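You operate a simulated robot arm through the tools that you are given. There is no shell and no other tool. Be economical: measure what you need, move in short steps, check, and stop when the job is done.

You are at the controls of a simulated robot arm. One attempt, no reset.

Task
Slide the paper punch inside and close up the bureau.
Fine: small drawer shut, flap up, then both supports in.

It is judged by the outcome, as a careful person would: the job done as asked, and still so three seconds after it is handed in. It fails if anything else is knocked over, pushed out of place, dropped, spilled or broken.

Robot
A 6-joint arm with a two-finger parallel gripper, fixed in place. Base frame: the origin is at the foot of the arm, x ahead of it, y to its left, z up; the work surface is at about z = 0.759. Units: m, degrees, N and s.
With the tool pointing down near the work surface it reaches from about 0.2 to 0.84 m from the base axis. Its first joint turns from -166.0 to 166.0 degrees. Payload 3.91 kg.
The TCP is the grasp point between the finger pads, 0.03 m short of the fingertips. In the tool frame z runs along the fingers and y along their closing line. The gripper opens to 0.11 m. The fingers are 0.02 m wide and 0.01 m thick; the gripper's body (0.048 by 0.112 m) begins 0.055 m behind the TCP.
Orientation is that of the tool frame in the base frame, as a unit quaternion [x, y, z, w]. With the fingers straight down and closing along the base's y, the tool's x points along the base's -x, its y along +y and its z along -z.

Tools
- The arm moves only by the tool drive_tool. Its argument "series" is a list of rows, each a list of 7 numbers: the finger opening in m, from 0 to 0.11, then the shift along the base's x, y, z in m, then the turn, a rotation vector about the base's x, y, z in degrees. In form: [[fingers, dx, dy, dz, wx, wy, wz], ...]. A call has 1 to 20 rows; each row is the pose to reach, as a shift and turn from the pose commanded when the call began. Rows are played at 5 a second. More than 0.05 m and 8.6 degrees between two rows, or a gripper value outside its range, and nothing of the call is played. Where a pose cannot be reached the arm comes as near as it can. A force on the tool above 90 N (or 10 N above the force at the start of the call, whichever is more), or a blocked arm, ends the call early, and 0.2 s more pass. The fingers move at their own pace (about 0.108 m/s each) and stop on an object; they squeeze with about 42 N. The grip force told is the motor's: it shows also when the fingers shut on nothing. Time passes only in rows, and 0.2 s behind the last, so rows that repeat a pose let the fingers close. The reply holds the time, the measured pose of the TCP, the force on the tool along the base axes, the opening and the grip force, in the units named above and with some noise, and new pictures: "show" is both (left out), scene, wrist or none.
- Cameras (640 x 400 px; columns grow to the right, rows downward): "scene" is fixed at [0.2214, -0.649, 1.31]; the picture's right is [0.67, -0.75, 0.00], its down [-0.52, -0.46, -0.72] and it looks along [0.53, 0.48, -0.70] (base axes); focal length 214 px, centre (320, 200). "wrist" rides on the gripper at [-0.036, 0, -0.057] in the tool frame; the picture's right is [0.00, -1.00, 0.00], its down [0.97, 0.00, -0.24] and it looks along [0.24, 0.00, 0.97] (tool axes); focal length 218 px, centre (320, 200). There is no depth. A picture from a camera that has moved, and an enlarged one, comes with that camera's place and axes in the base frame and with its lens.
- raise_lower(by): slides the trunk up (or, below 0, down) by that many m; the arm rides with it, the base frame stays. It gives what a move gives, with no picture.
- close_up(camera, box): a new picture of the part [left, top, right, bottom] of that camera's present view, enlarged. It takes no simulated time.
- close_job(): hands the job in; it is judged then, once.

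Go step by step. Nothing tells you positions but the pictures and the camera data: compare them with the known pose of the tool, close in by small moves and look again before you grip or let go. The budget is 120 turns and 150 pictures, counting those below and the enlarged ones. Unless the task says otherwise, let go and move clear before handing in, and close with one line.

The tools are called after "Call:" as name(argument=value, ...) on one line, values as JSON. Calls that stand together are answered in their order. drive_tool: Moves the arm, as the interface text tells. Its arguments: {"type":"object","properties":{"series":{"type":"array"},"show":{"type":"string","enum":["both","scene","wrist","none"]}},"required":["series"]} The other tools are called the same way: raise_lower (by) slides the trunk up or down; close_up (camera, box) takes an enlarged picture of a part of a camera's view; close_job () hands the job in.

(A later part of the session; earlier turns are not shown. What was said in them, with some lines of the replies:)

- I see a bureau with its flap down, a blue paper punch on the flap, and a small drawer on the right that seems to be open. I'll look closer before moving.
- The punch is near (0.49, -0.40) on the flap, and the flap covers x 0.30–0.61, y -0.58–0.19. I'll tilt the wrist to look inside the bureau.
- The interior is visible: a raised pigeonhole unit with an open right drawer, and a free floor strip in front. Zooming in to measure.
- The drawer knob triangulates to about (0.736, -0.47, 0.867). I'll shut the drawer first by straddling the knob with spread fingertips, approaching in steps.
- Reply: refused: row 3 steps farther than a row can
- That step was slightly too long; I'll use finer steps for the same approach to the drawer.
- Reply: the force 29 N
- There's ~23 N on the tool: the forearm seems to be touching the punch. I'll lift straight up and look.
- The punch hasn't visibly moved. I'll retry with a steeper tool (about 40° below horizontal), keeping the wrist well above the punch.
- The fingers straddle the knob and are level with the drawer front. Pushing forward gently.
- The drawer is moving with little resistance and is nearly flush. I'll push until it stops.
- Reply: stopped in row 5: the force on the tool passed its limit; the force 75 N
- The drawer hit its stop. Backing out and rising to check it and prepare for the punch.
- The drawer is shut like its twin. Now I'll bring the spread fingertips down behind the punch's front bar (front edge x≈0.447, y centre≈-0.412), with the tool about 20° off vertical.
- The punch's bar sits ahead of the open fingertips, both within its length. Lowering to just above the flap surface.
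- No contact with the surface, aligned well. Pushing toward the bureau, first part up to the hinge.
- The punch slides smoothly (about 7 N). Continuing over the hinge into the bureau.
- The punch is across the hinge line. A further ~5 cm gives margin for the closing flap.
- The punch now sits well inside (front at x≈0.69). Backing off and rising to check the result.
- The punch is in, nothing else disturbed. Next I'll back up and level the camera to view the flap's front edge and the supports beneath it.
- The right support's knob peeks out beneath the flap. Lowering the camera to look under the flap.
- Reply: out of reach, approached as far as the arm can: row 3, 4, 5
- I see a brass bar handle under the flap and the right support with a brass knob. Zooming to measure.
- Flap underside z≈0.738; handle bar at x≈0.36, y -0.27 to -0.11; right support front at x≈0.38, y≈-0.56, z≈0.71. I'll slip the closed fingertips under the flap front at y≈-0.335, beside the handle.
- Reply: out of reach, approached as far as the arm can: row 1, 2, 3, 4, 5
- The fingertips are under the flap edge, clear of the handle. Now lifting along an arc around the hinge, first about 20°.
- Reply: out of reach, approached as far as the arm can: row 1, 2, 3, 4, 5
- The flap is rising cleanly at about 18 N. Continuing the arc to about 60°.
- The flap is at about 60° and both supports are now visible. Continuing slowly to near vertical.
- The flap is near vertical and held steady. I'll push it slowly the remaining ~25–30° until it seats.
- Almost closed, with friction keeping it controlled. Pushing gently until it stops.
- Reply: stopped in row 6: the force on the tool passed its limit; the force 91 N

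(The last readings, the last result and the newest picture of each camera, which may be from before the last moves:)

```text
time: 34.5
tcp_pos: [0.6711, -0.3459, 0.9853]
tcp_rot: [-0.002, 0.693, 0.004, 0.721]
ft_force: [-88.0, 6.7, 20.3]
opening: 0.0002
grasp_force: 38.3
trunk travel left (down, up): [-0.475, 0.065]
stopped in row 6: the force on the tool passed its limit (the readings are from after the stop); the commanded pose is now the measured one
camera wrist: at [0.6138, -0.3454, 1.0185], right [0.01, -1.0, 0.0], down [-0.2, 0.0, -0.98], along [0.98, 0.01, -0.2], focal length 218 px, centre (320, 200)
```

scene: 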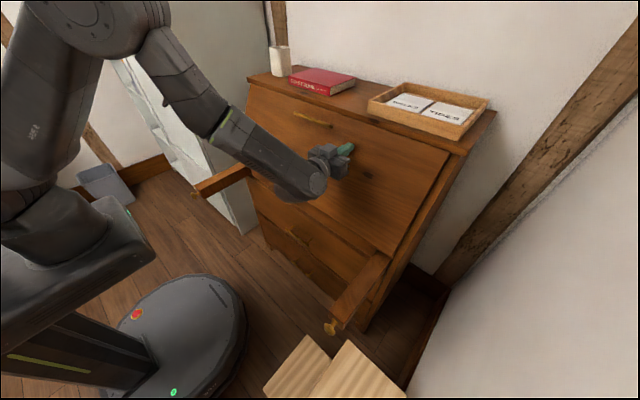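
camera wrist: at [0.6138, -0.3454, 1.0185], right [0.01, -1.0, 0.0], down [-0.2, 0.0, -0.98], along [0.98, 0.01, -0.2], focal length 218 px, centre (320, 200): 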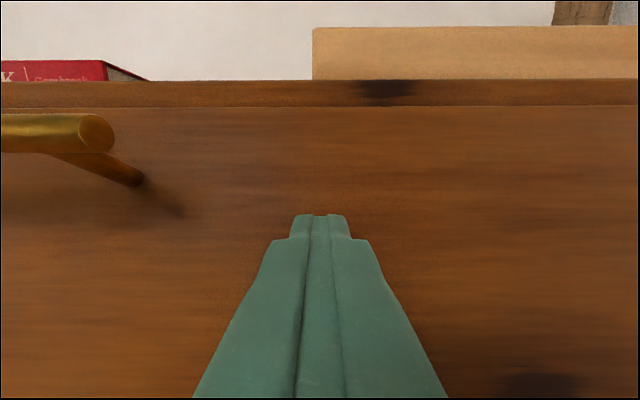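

The flap is seated against its stop. Backing away and moving to view the right support knob (≈0.35, -0.56, 0.71).

Call:
drive_tool(series=[[0.0, -0.02, 0, 0.0, 0, 0, 0], [0.0, -0.06, 0, 0.01, 0, 0, 0], [0.0, -0.1, 0, 0.02, 0, 7, 0], [0.0, -0.14, -0.01, 0.02, 0, 14, 0], [0.0, -0.18, -0.03, 0.02, 0, 21, 0], [0.0, -0.22, -0.05, 0.02, 0, 28, 0], [0.0, -0.26, -0.07, 0.01, 0, 35, 0], [0.0, -0.3, -0.09, 0.0, 0, 42, 0], [0.0, -0.34, -0.11, -0.02, 0, 44, 0], [0.0, -0.38, -0.13, -0.04, 0, 44, 0], [0.0, -0.41, -0.15, -0.07, 0, 44, 0]])

```text
time: 36.9
tcp_pos: [0.274, -0.496, 0.9093]
tcp_rot: [0.001, 0.915, 0.005, 0.404]
ft_force: [-0.6, -0.3, -0.1]
opening: 0.0
grasp_force: 37.9
trunk travel left (down, up): [-0.475, 0.065]
camera wrist: at [0.2565, -0.4961, 0.9741], right [0.0, -1.0, -0.01], down [-0.83, 0.0, -0.56], along [0.56, 0.01, -0.83], focal length 218 px, centre (320, 200)
```

scene: 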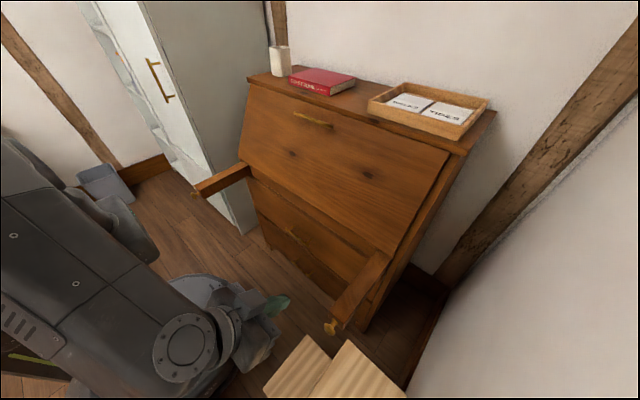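
wrist: 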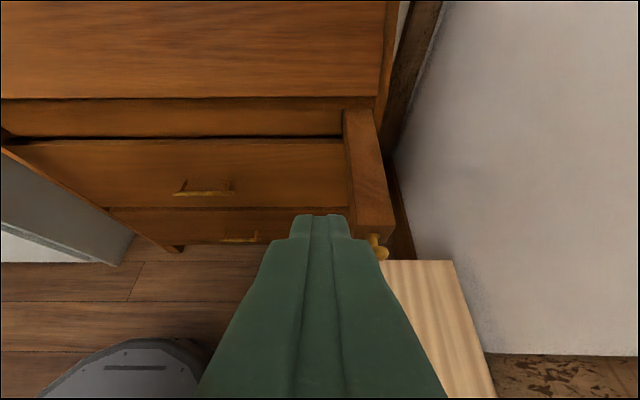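

The flap stays shut. The right support's knob is at about (0.36, -0.565, 0.71); I'll lower the closed fingertips in front of it.

Call:
drive_tool(series=[[0.0, 0.0, -0.03, -0.03, 0, 0, 0], [0.0, 0.0, -0.06, -0.06, 0, 0, 0], [0.0, 0.0, -0.067, -0.1, 0, 0, 0], [0.0, 0.0, -0.067, -0.14, 0, 0, 0], [0.0, 0.005, -0.067, -0.17, 0, 0, 0], [0.0, 0.01, -0.067, -0.188, 0, 0, 0]])

```text
time: 38.3
tcp_pos: [0.2867, -0.5635, 0.7177]
tcp_rot: [0.002, 0.915, 0.003, 0.404]
ft_force: [-0.1, -0.3, 0.1]
opening: 0.0002
grasp_force: 37.7
trunk travel left (down, up): [-0.475, 0.065]
camera wrist: at [0.2682, -0.5639, 0.7833], right [0.0, -1.0, -0.01], down [-0.83, 0.0, -0.56], along [0.56, 0.01, -0.83], focal length 218 px, centre (320, 200)
```

scene: 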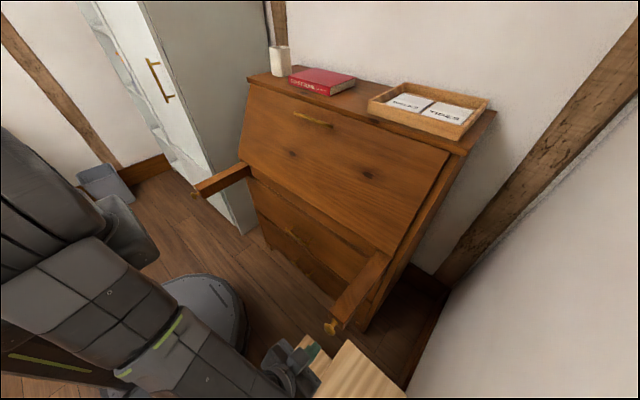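
wrist: 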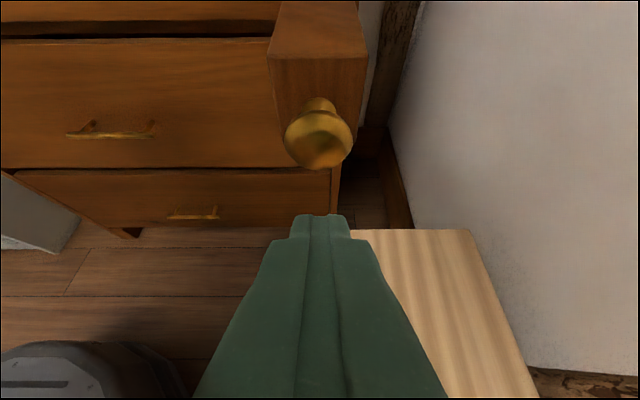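

Well aligned with the knob. Pushing the right support in, first part.

Call:
drive_tool(series=[[0.0, 0.015, 0, 0.006, 0, 0, 0], [0.0, 0.03, 0, 0.006, 0, 0, 0], [0.0, 0.045, 0, 0.006, 0, 0, 0], [0.0, 0.06, 0, 0.006, 0, 0, 0], [0.0, 0.08, 0, 0.006, 0, 0, 0], [0.0, 0.1, 0, 0.006, 0, 0, 0], [0.0, 0.12, 0, 0.006, 0, 0, 0], [0.0, 0.14, 0, 0.006, 0, 0, 0]])

```text
time: 40.1
tcp_pos: [0.4226, -0.5624, 0.726]
tcp_rot: [0.001, 0.915, 0.004, 0.403]
ft_force: [-0.2, 0.3, -0.5]
opening: 0.0
grasp_force: 37.3
trunk travel left (down, up): [-0.475, 0.065]
camera wrist: at [0.4054, -0.5618, 0.7909], right [0.0, -1.0, -0.01], down [-0.83, 0.0, -0.56], along [0.56, 0.01, -0.83], focal length 218 px, centre (320, 200)
```

scene: 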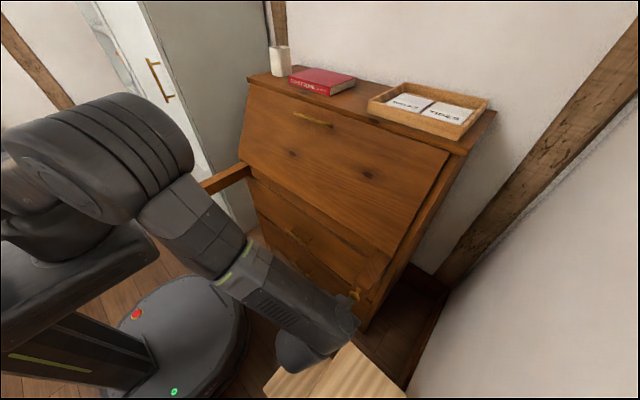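
wrist: 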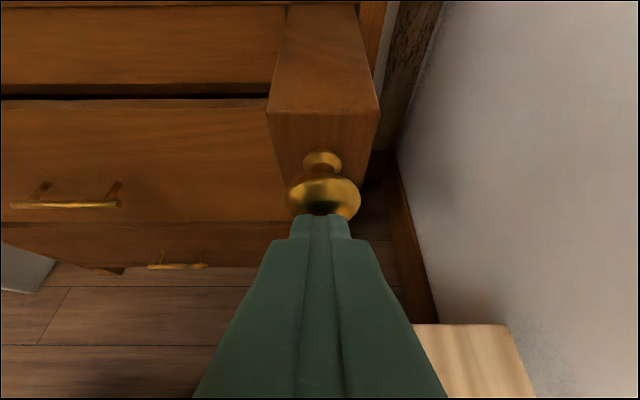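

The support is sliding in with almost no force. Continuing until it stops.

Call:
drive_tool(series=[[0.0, 0.02, 0, 0, 0, 0, 0], [0.0, 0.04, 0, 0, 0, 0, 0], [0.0, 0.06, 0, 0, 0, 0, 0], [0.0, 0.075, 0, 0, 0, 0, 0], [0.0, 0.085, 0, 0, 0, 0, 0], [0.0, 0.093, 0, 0, 0, 0, 0], [0.0, 0.1, 0, 0, 0, 0, 0], [0.0, 0.107, 0, 0, 0, 0, 0]])

```text
time: 41.9
tcp_pos: [0.5313, -0.5612, 0.7246]
tcp_rot: [0.001, 0.915, 0.004, 0.403]
ft_force: [-0.3, -0.7, 0.1]
opening: 0.0
grasp_force: 37.3
trunk travel left (down, up): [-0.475, 0.065]
camera wrist: at [0.5136, -0.5612, 0.7893], right [0.0, -1.0, -0.01], down [-0.83, 0.0, -0.56], along [0.56, 0.01, -0.83], focal length 218 px, centre (320, 200)
```

scene: 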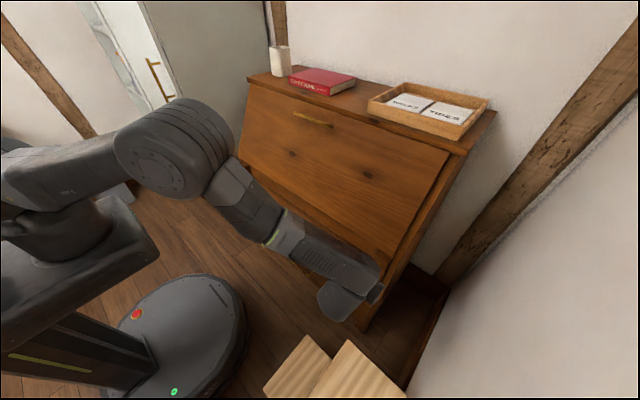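
wrist: 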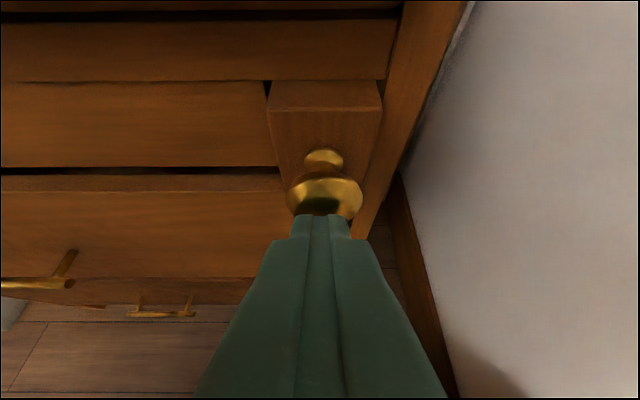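

About 2 cm of the support still protrudes. Pushing on in small steps.

Call:
drive_tool(series=[[0.0, 0.006, 0, 0, 0, 0, 0], [0.0, 0.012, 0, 0, 0, 0, 0], [0.0, 0.018, 0, 0, 0, 0, 0], [0.0, 0.024, 0, 0, 0, 0, 0], [0.0, 0.029, 0, 0, 0, 0, 0], [0.0, 0.034, 0, 0, 0, 0, 0], [0.0, 0.039, 0, 0, 0, 0, 0]])

```text
time: 43.4
tcp_pos: [0.5523, -0.5619, 0.7248]
tcp_rot: [0.003, 0.917, 0.005, 0.399]
ft_force: [-69.5, 6.0, 26.6]
opening: 0.0
grasp_force: 37.5
trunk travel left (down, up): [-0.475, 0.065]
stopped in row 7: the force on the tool passed its limit (the readings are from after the stop); the commanded pose is now the measured one
camera wrist: at [0.5357, -0.5622, 0.7891], right [0.0, -1.0, -0.01], down [-0.84, 0.01, -0.55], along [0.55, 0.01, -0.84], focal length 218 px, centre (320, 200)
```

scene: 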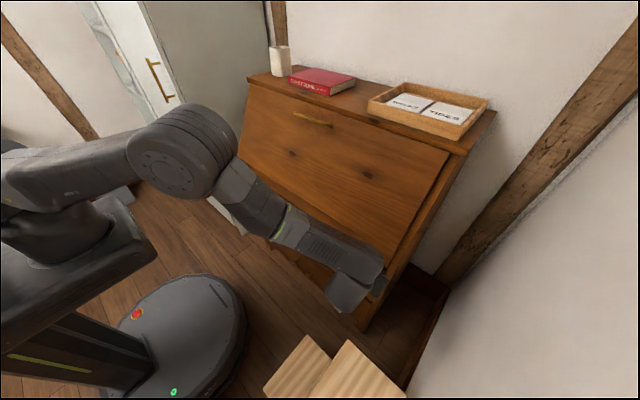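
wrist: 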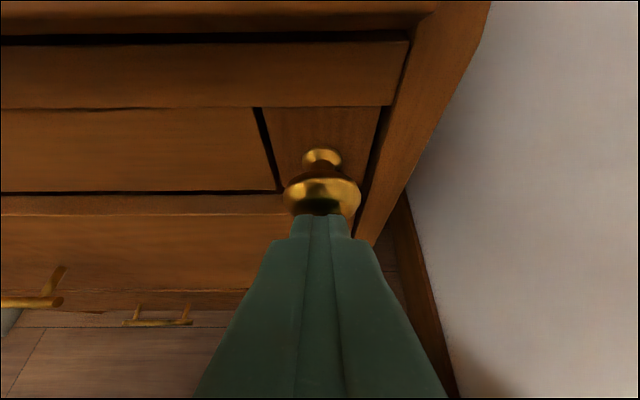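

The right support is flush. Retreating, rising and crossing over to the left support (expected y≈0.17).

Call:
drive_tool(series=[[0.0, -0.03, 0, 0, 0, 0, 0], [0.0, -0.07, 0.01, 0.02, 0, 0, 0], [0.0, -0.1, 0.03, 0.05, 0, 0, 0], [0.0, -0.13, 0.05, 0.08, 0, 0, 0], [0.0, -0.16, 0.07, 0.11, 0, 0, 0], [0.0, -0.18, 0.1, 0.14, 0, 0, 0], [0.0, -0.2, 0.14, 0.16, 0, 0, 0], [0.0, -0.22, 0.18, 0.17, 0, 0, 0], [0.0, -0.24, 0.22, 0.18, 0, 0, 0], [0.0, -0.25, 0.26, 0.18, 0, 0, 0], [0.0, -0.25, 0.305, 0.18, 0, 0, 0], [0.0, -0.25, 0.35, 0.18, 0, 0, 0], [0.0, -0.25, 0.395, 0.18, 0, 0, 0], [0.0, -0.25, 0.44, 0.18, 0, 0, 0], [0.0, -0.25, 0.485, 0.18, 0, 0, 0], [0.0, -0.25, 0.53, 0.18, 0, 0, 0], [0.0, -0.25, 0.575, 0.18, 0, 0, 0], [0.0, -0.25, 0.62, 0.18, 0, 0, 0], [0.0, -0.25, 0.66, 0.18, 0, 0, 0]])

```text
time: 47.5
tcp_pos: [0.3679, 0.0276, 1.0043]
tcp_rot: [-0.007, 0.89, -0.004, 0.456]
ft_force: [0.2, 0.7, 0.5]
opening: 0.0
grasp_force: 37.7
out of reach, approached as far as the arm can: row 14, 15, 16, 17, 18, 19
trunk travel left (down, up): [-0.475, 0.065]
stopped in row 19: the arm was blocked; the commanded pose is now the measured one
camera wrist: at [0.3427, 0.0287, 1.0661], right [0.01, -1.0, 0.01], down [-0.76, -0.02, -0.65], along [0.65, 0.0, -0.76], focal length 218 px, centre (320, 200)
```

scene: 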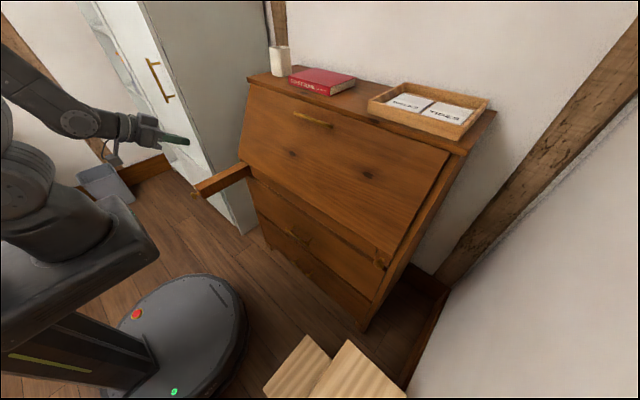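
wrist: 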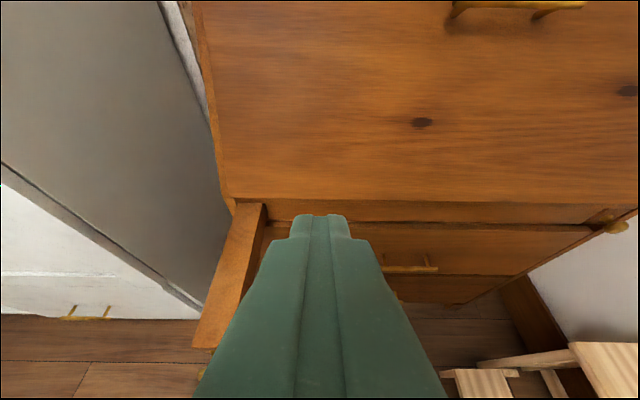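

The arm folded near its limit on this side. I'll use a vertical tool here instead, raising while rotating down.

Call:
drive_tool(series=[[0.0, 0.01, 0, 0.02, 0, 8, 0], [0.0, 0.02, 0, 0.04, 0, 16, 0], [0.0, 0.02, 0, 0.06, 0, 24, 0], [0.0, 0.02, 0.01, 0.07, 0, 32, 0], [0.0, 0.02, 0.02, 0.07, 0, 40, 0], [0.0, 0.01, 0.03, 0.07, 0, 47, 0], [0.0, 0.0, 0.05, 0.07, 0, 54, 0]])

```text
time: 49.1
tcp_pos: [0.3636, 0.0137, 1.0258]
tcp_rot: [-0.013, 0.993, -0.112, 0.017]
ft_force: [-0.4, 0.8, -0.3]
opening: 0.0
grasp_force: 37.3
out of reach, approached as far as the arm can: row 1, 2, 3, 4, 5, 6, 7
trunk travel left (down, up): [-0.475, 0.065]
camera wrist: at [0.3987, 0.0286, 1.0824], right [0.02, -0.97, 0.22], down [-0.98, 0.02, 0.2], along [-0.2, -0.22, -0.95], focal length 218 px, centre (320, 200)
```

scene: 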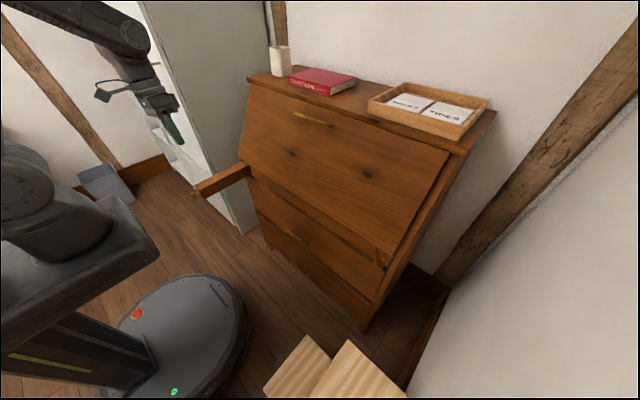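
wrist: 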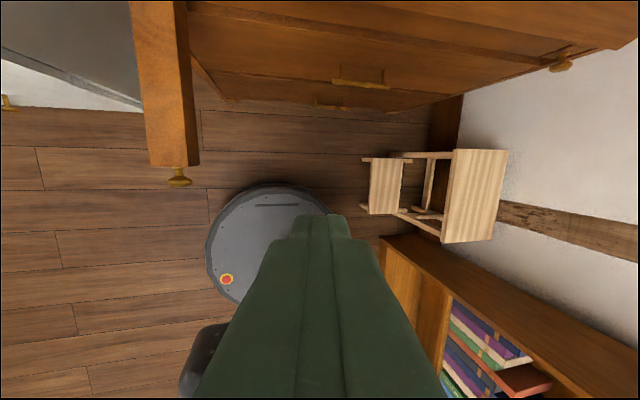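

The arm is near an inner limit here. I'll extend outward a bit with the tool vertical so it becomes reachable again.

Call:
drive_tool(series=[[0.0, 0.03, -0.02, 0.0, 0, 0, 0], [0.0, 0.06, -0.04, 0.0, 0, 0, 0], [0.0, 0.09, -0.05, 0, 0, 0, 0], [0.0, 0.12, -0.05, 0, 0, 0, 0]])

```text
time: 50.1
tcp_pos: [0.4791, 0.0112, 1.0168]
tcp_rot: [-0.007, 0.993, -0.116, 0.019]
ft_force: [0.4, -0.3, -0.3]
opening: 0.0001
grasp_force: 38.2
out of reach, approached as far as the arm can: row 1, 2, 3, 4
trunk travel left (down, up): [-0.475, 0.065]
camera wrist: at [0.5124, 0.0252, 1.0724], right [0.01, -0.97, 0.23], down [-0.98, 0.04, 0.2], along [-0.2, -0.23, -0.95], focal length 218 px, centre (320, 200)
```

scene: 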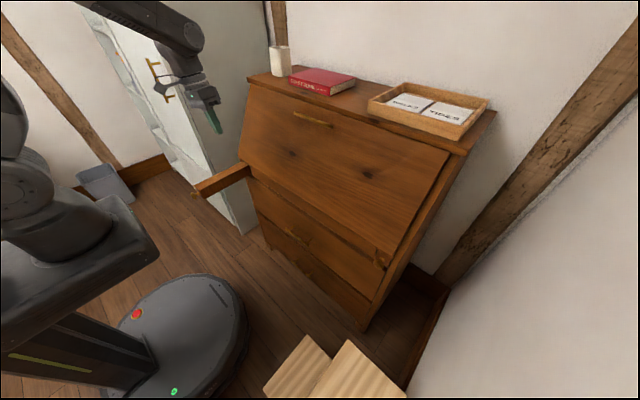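
wrist: 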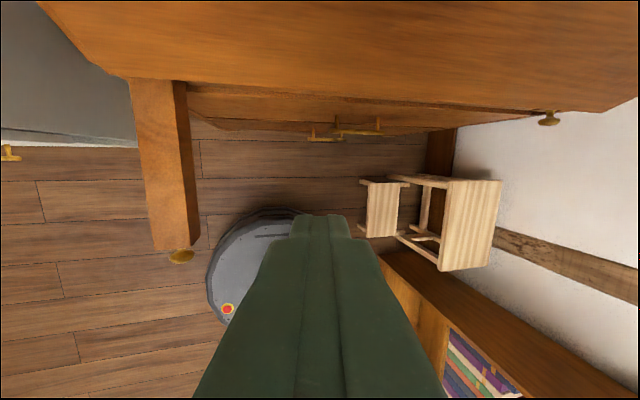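

I suspect the close-in crossing left the arm in an awkward posture. I'll go back to the right at a larger radius and recover a clean vertical tool, then cross again farther out.

Call:
drive_tool(series=[[0.0, 0.01, -0.04, 0.0, 0, 0, 0], [0.0, 0.01, -0.08, 0.0, 0, 0, 0], [0.0, 0.01, -0.12, 0.02, 0, 0, 0], [0.0, 0.01, -0.16, 0.04, 0, 0, 0], [0.0, 0.01, -0.2, 0.06, 0, 0, 0], [0.0, 0.01, -0.24, 0.06, 0, 0, 0]], show="scene")

```text
time: 51.5
tcp_pos: [0.4853, 0.0131, 1.0038]
tcp_rot: [-0.011, 0.993, -0.114, 0.02]
ft_force: [-0.2, -0.4, 0.2]
opening: 0.0
grasp_force: 38.3
out of reach, approached as far as the arm can: row 1, 2, 3, 4, 5, 6
trunk travel left (down, up): [-0.475, 0.065]
```

scene: 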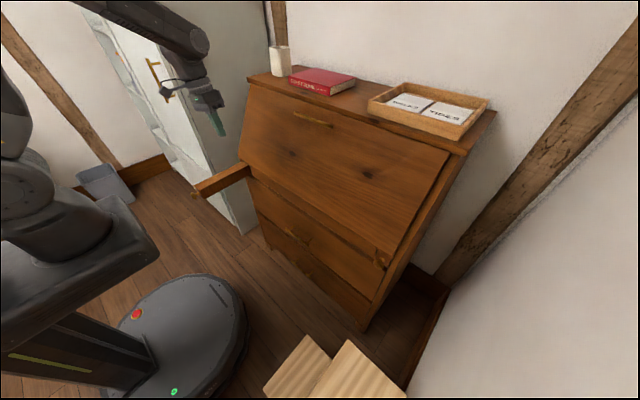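

The arm now seems to be in a posture that blocks motion to the right but should permit the left side. Testing a move to +y.

Call:
drive_tool(series=[[0.0, 0, 0.045, 0.0, 0, 0, 0], [0.0, 0, 0.09, 0.0, 0, 0, 0], [0.0, 0, 0.135, 0, 0, 0, 0], [0.0, 0, 0.18, 0, 0, 0, 0], [0.0, 0, 0.225, -0.02, 0, 0, 0], [0.0, 0, 0.27, -0.04, 0, 0, 0]])

```text
time: 52.9
tcp_pos: [0.4801, 0.2797, 0.9573]
tcp_rot: [-0.015, 0.991, -0.127, 0.03]
ft_force: [-0.2, -0.3, 0.0]
opening: 0.0
grasp_force: 37.8
out of reach, approached as far as the arm can: row 3, 4, 5, 6
trunk travel left (down, up): [-0.475, 0.065]
camera wrist: at [0.5133, 0.2953, 1.0139], right [0.02, -0.97, 0.25], down [-0.98, 0.02, 0.18], along [-0.18, -0.25, -0.95], focal length 218 px, centre (320, 200)
```

scene: 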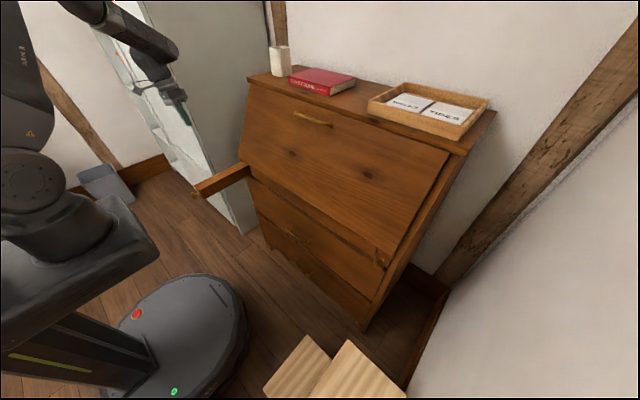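
wrist: 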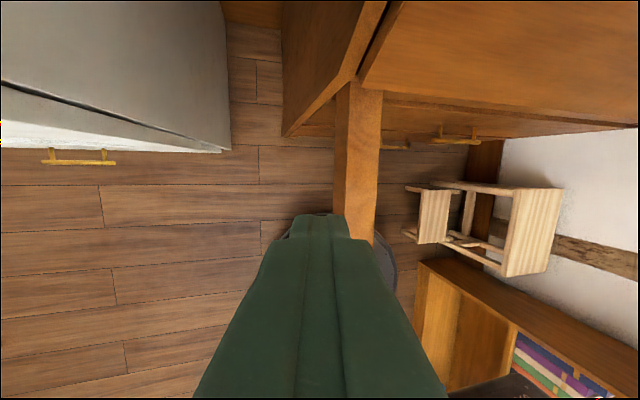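

Shifts to the left side work in this posture. I'll move in front of the left support at safe height while squaring the tool.

Call:
drive_tool(series=[[0.0, 0, -0.03, 0.0, 4, 0, 0], [0.0, -0.02, -0.06, 0.0, 8, 0, 0], [0.0, -0.05, -0.09, 0, 12, 0, 0], [0.0, -0.09, -0.115, 0, 14.5, 0, 0], [0.0, -0.13, -0.115, 0, 14.5, 0, 0]])

```text
time: 54.1
tcp_pos: [0.3573, 0.1676, 0.9121]
tcp_rot: [-0.011, 0.997, -0.046, 0.065]
ft_force: [-0.1, 0.7, 0.2]
opening: 0.0002
grasp_force: 38.2
out of reach, approached as far as the arm can: row 1, 2, 3, 4, 5
trunk travel left (down, up): [-0.475, 0.065]
camera wrist: at [0.3847, 0.1741, 0.9729], right [0.01, -1.0, 0.09], down [-0.99, 0.0, 0.11], along [-0.11, -0.1, -0.99], focal length 218 px, centre (320, 200)
```

scene: 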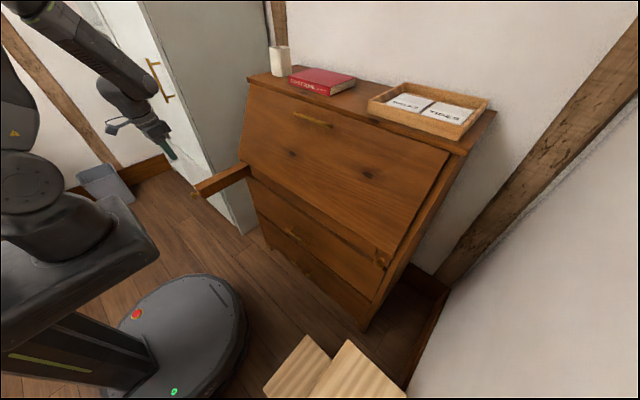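
wrist: 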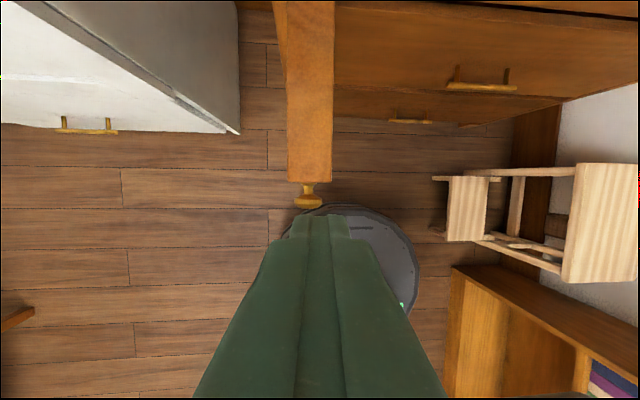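

The knob is at about (0.36, 0.163, 0.71). Moving back a little and descending in front of it.

Call:
drive_tool(series=[[0.0, -0.03, -0.003, -0.02, 2, 0, 0], [0.0, -0.055, -0.005, -0.05, 5, 0, 0], [0.0, -0.06, -0.005, -0.09, 5, 0, 0], [0.0, -0.06, -0.005, -0.12, 5, 0, 0]])

```text
time: 55.1
tcp_pos: [0.2931, 0.1614, 0.7954]
tcp_rot: [-0.009, 0.998, -0.003, 0.065]
ft_force: [0.3, 0.8, 0.7]
opening: 0.0
grasp_force: 37.9
trunk travel left (down, up): [-0.475, 0.065]
camera wrist: at [0.3206, 0.1631, 0.8566], right [0.02, -1.0, 0.01], down [-0.99, -0.02, 0.11], along [-0.11, -0.01, -0.99], focal length 218 px, centre (320, 200)
```

scene: 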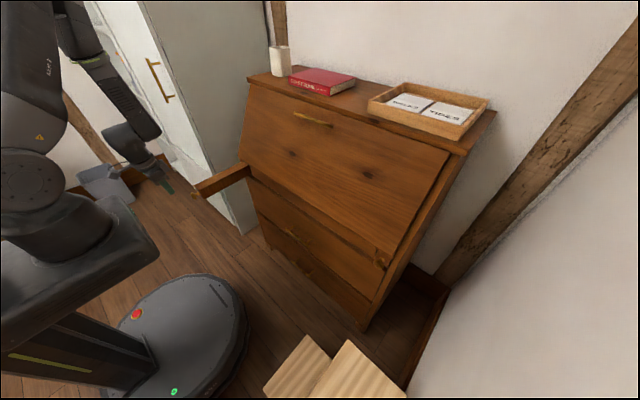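
wrist: 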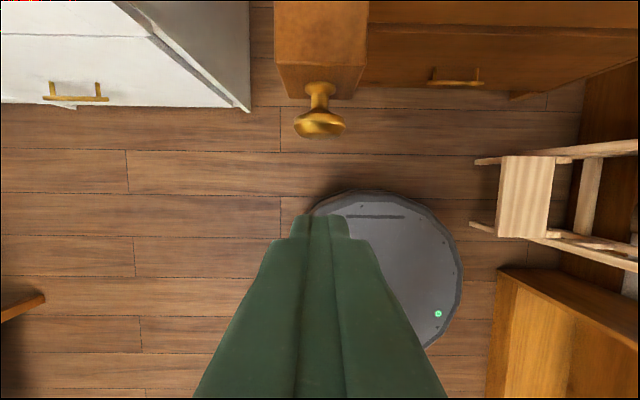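

Clean pose, aligned with the knob. Lowering and beginning to push.

Call:
drive_tool(series=[[0.0, 0.0, 0.001, -0.035, 0, 0, 0], [0.0, 0.0, 0.002, -0.068, 0, 0, 0], [0.0, 0.02, 0.002, -0.068, 0, 0, 0], [0.0, 0.035, 0.002, -0.068, 0, 0, 0], [0.0, 0.05, 0.002, -0.068, 0, 0, 0], [0.0, 0.065, 0.002, -0.068, 0, 0, 0], [0.0, 0.08, 0.002, -0.068, 0, 0, 0]])

```text
time: 56.7
tcp_pos: [0.3758, 0.1605, 0.7271]
tcp_rot: [-0.007, 0.998, -0.004, 0.066]
ft_force: [0.3, 0.7, -0.1]
opening: 0.0002
grasp_force: 37.7
out of reach, approached as far as the arm can: row 2, 3, 4
trunk travel left (down, up): [-0.475, 0.065]
camera wrist: at [0.4034, 0.1619, 0.7881], right [0.01, -1.0, 0.01], down [-0.99, -0.01, 0.11], along [-0.11, -0.01, -0.99], focal length 218 px, centre (320, 200)
```

scene: 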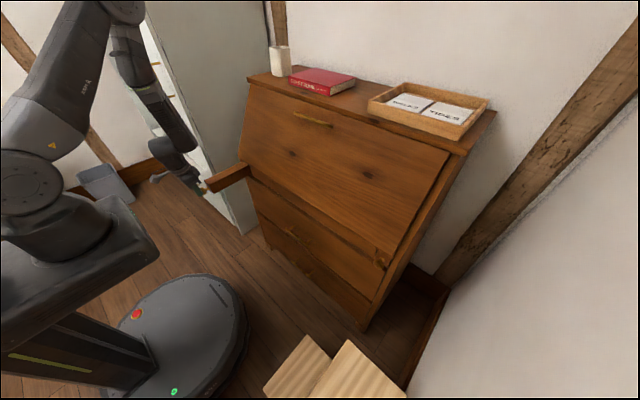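
wrist: 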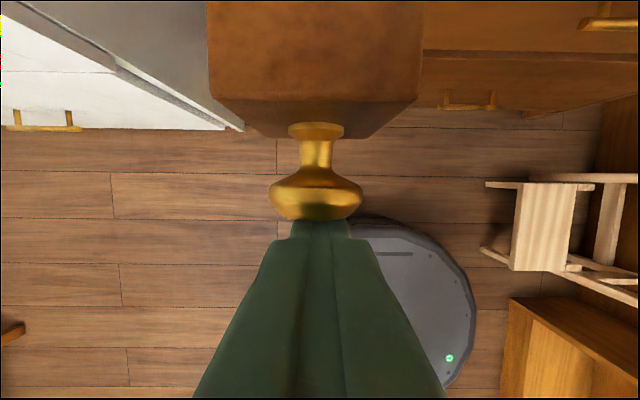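

It's sliding in. Continuing while tilting the tool forward so the gripper clears the flap at the end.

Call:
drive_tool(series=[[0.0, 0.012, 0.001, 0, 0, -4, 0], [0.0, 0.024, 0.001, 0, 0, -8, 0], [0.0, 0.036, 0.001, 0, 0, -12, 0], [0.0, 0.048, 0.001, 0, 0, -16, 0], [0.0, 0.06, 0.001, 0, 0, -20, 0], [0.0, 0.072, 0.001, 0, 0, -24, 0], [0.0, 0.084, 0.001, 0, 0, -28, 0], [0.0, 0.096, 0.001, 0, 0, -32, 0], [0.0, 0.108, 0.001, 0, 0, -34, 0]])

```text
time: 58.7
tcp_pos: [0.4819, 0.1644, 0.7288]
tcp_rot: [-0.006, 0.935, -0.007, 0.356]
ft_force: [0.3, 0.4, -0.5]
opening: 0.0001
grasp_force: 37.7
out of reach, approached as far as the arm can: row 1, 2, 3
trunk travel left (down, up): [-0.475, 0.065]
camera wrist: at [0.4706, 0.1656, 0.7948], right [0.01, -1.0, 0.01], down [-0.89, -0.01, -0.46], along [0.46, -0.01, -0.89], focal length 218 px, centre (320, 200)
```

scene: 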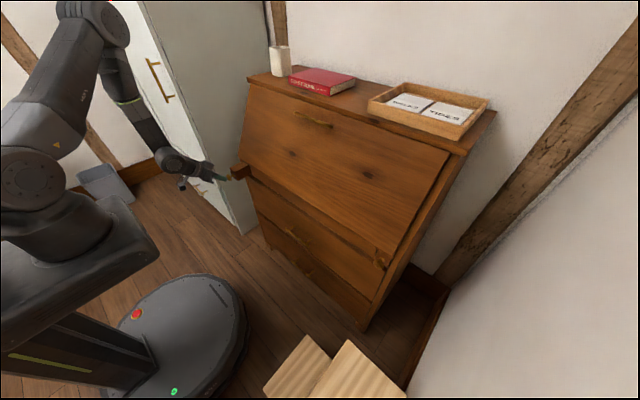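
wrist: 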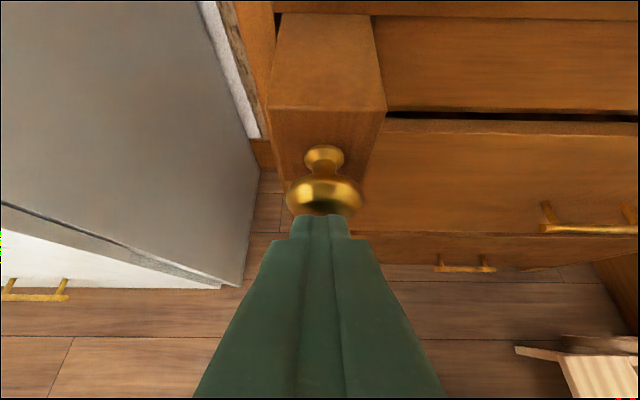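

About 7 cm remains. Pushing to the stop.

Call:
drive_tool(series=[[0.0, 0.015, 0, 0, 0, 0, 0], [0.0, 0.03, 0, 0, 0, 0, 0], [0.0, 0.045, 0, 0, 0, 0, 0], [0.0, 0.055, 0, 0, 0, 0, 0], [0.0, 0.062, 0, 0, 0, 0, 0], [0.0, 0.068, 0, 0, 0, 0, 0], [0.0, 0.074, 0, 0, 0, 0, 0], [0.0, 0.08, 0, 0, 0, 0, 0], [0.0, 0.085, 0, 0, 0, 0, 0], [0.0, 0.09, 0, 0, 0, 0, 0]])

```text
time: 60.8
tcp_pos: [0.5544, 0.1615, 0.725]
tcp_rot: [-0.007, 0.94, -0.009, 0.34]
ft_force: [-52.9, 13.8, 21.1]
opening: 0.0002
grasp_force: 37.6
trunk travel left (down, up): [-0.475, 0.065]
stopped in row 10: the force on the tool passed its limit (the readings are from after the stop); the commanded pose is now the measured one
camera wrist: at [0.5458, 0.1632, 0.7919], right [0.01, -1.0, 0.02], down [-0.9, -0.02, -0.43], along [0.43, -0.01, -0.9], focal length 218 px, centre (320, 200)
```

scene: 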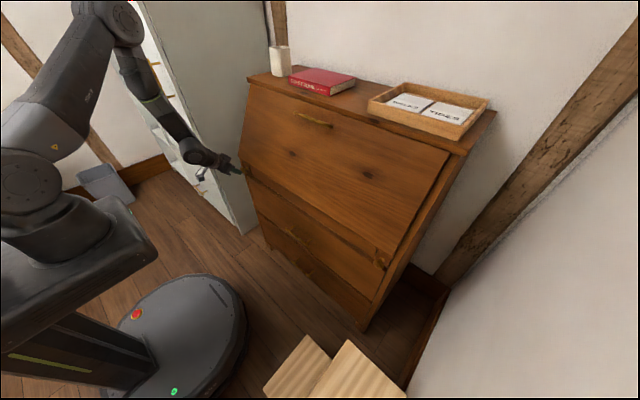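
wrist: 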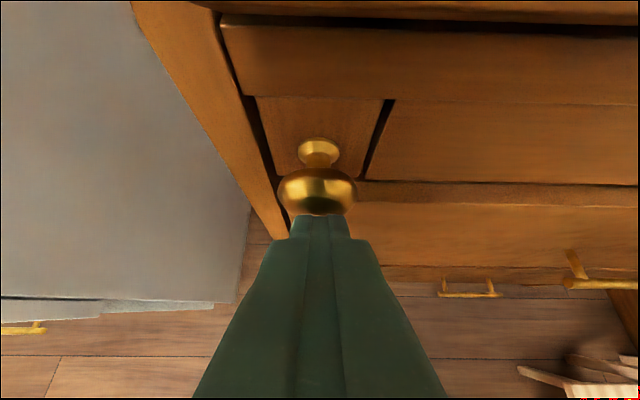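

Left support is flush. Backing away, then checking everything including the white cabinet on the left.

Call:
drive_tool(series=[[0.0, -0.02, 0, 0, 0, 0, 0], [0.0, -0.05, 0, 0.01, 0, 5, 0], [0.0, -0.08, 0, 0.03, 0, 10, 0], [0.0, -0.11, 0, 0.06, 0, 15, 0], [0.0, -0.13, -0.01, 0.09, 0, 15, 0], [0.0, -0.15, -0.02, 0.12, 0, 15, 0]])

Call:
close_up(camera="scene", box=[80, 0, 320, 240])

Call:
close_up(camera="scene", box=[230, 40, 500, 340])

```text
time: 62.2
tcp_pos: [0.4103, 0.1433, 0.8429]
tcp_rot: [-0.009, 0.976, -0.006, 0.218]
ft_force: [-0.6, -0.1, 0.9]
opening: 0.0002
grasp_force: 37.9
trunk travel left (down, up): [-0.475, 0.065]
camera wrist: at [0.4182, 0.1441, 0.91], right [0.01, -1.0, 0.02], down [-0.98, -0.02, -0.2], along [0.2, -0.01, -0.98], focal length 218 px, centre (320, 200)
```

scene: 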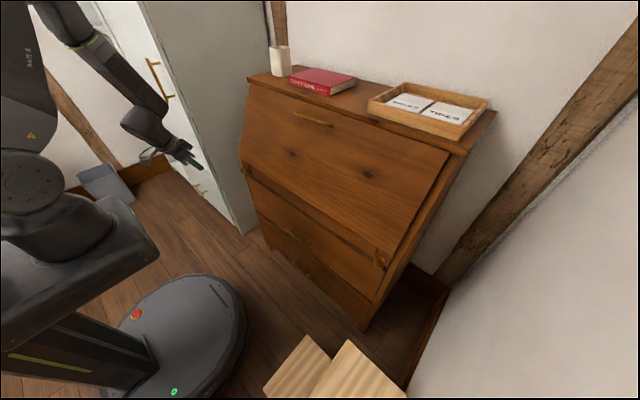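
wrist: 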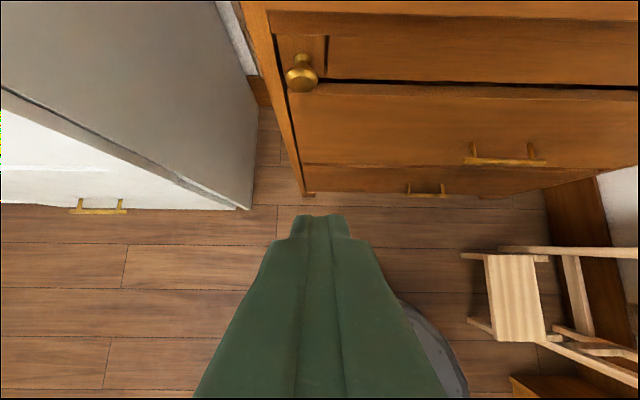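

```text
1.67 times, centred on (200, 120) of scene
camera zoom: at [0.2214, -0.649, 1.31], right [0.67, -0.75, 0.0], down [-0.52, -0.46, -0.72], along [0.53, 0.48, -0.7], focal length 358 px, centre (520, 333)
```

zoom: 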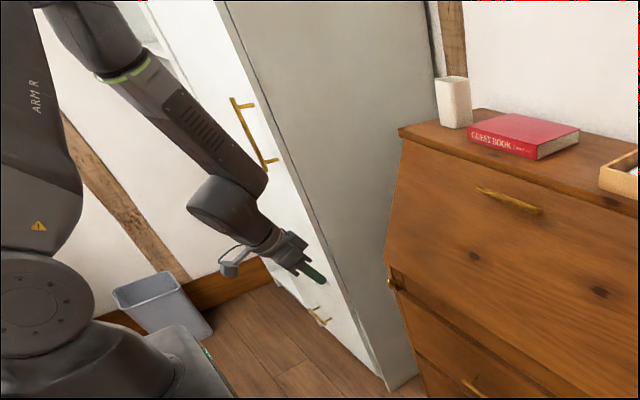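

```text
1.33 times, centred on (365, 190) of scene
camera zoom: at [0.2214, -0.649, 1.31], right [0.67, -0.75, 0.0], down [-0.52, -0.46, -0.72], along [0.53, 0.48, -0.7], focal length 286 px, centre (260, 213)
```

zoom: 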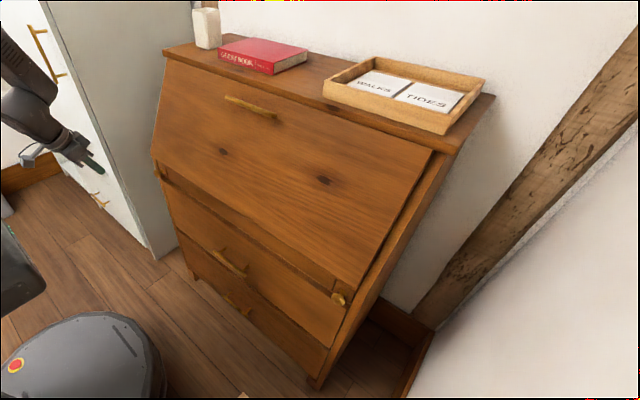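

The punch is inside, the small drawer is shut, the flap is up and both supports are flush. Nothing else looks disturbed and the arm is clear, so I'm handing in.

Call:
close_job()

```text
The job is handed in.
```

The job is handed in: the paper punch is inside the bureau, the small drawer is shut, the flap is up and both supports are pushed in.
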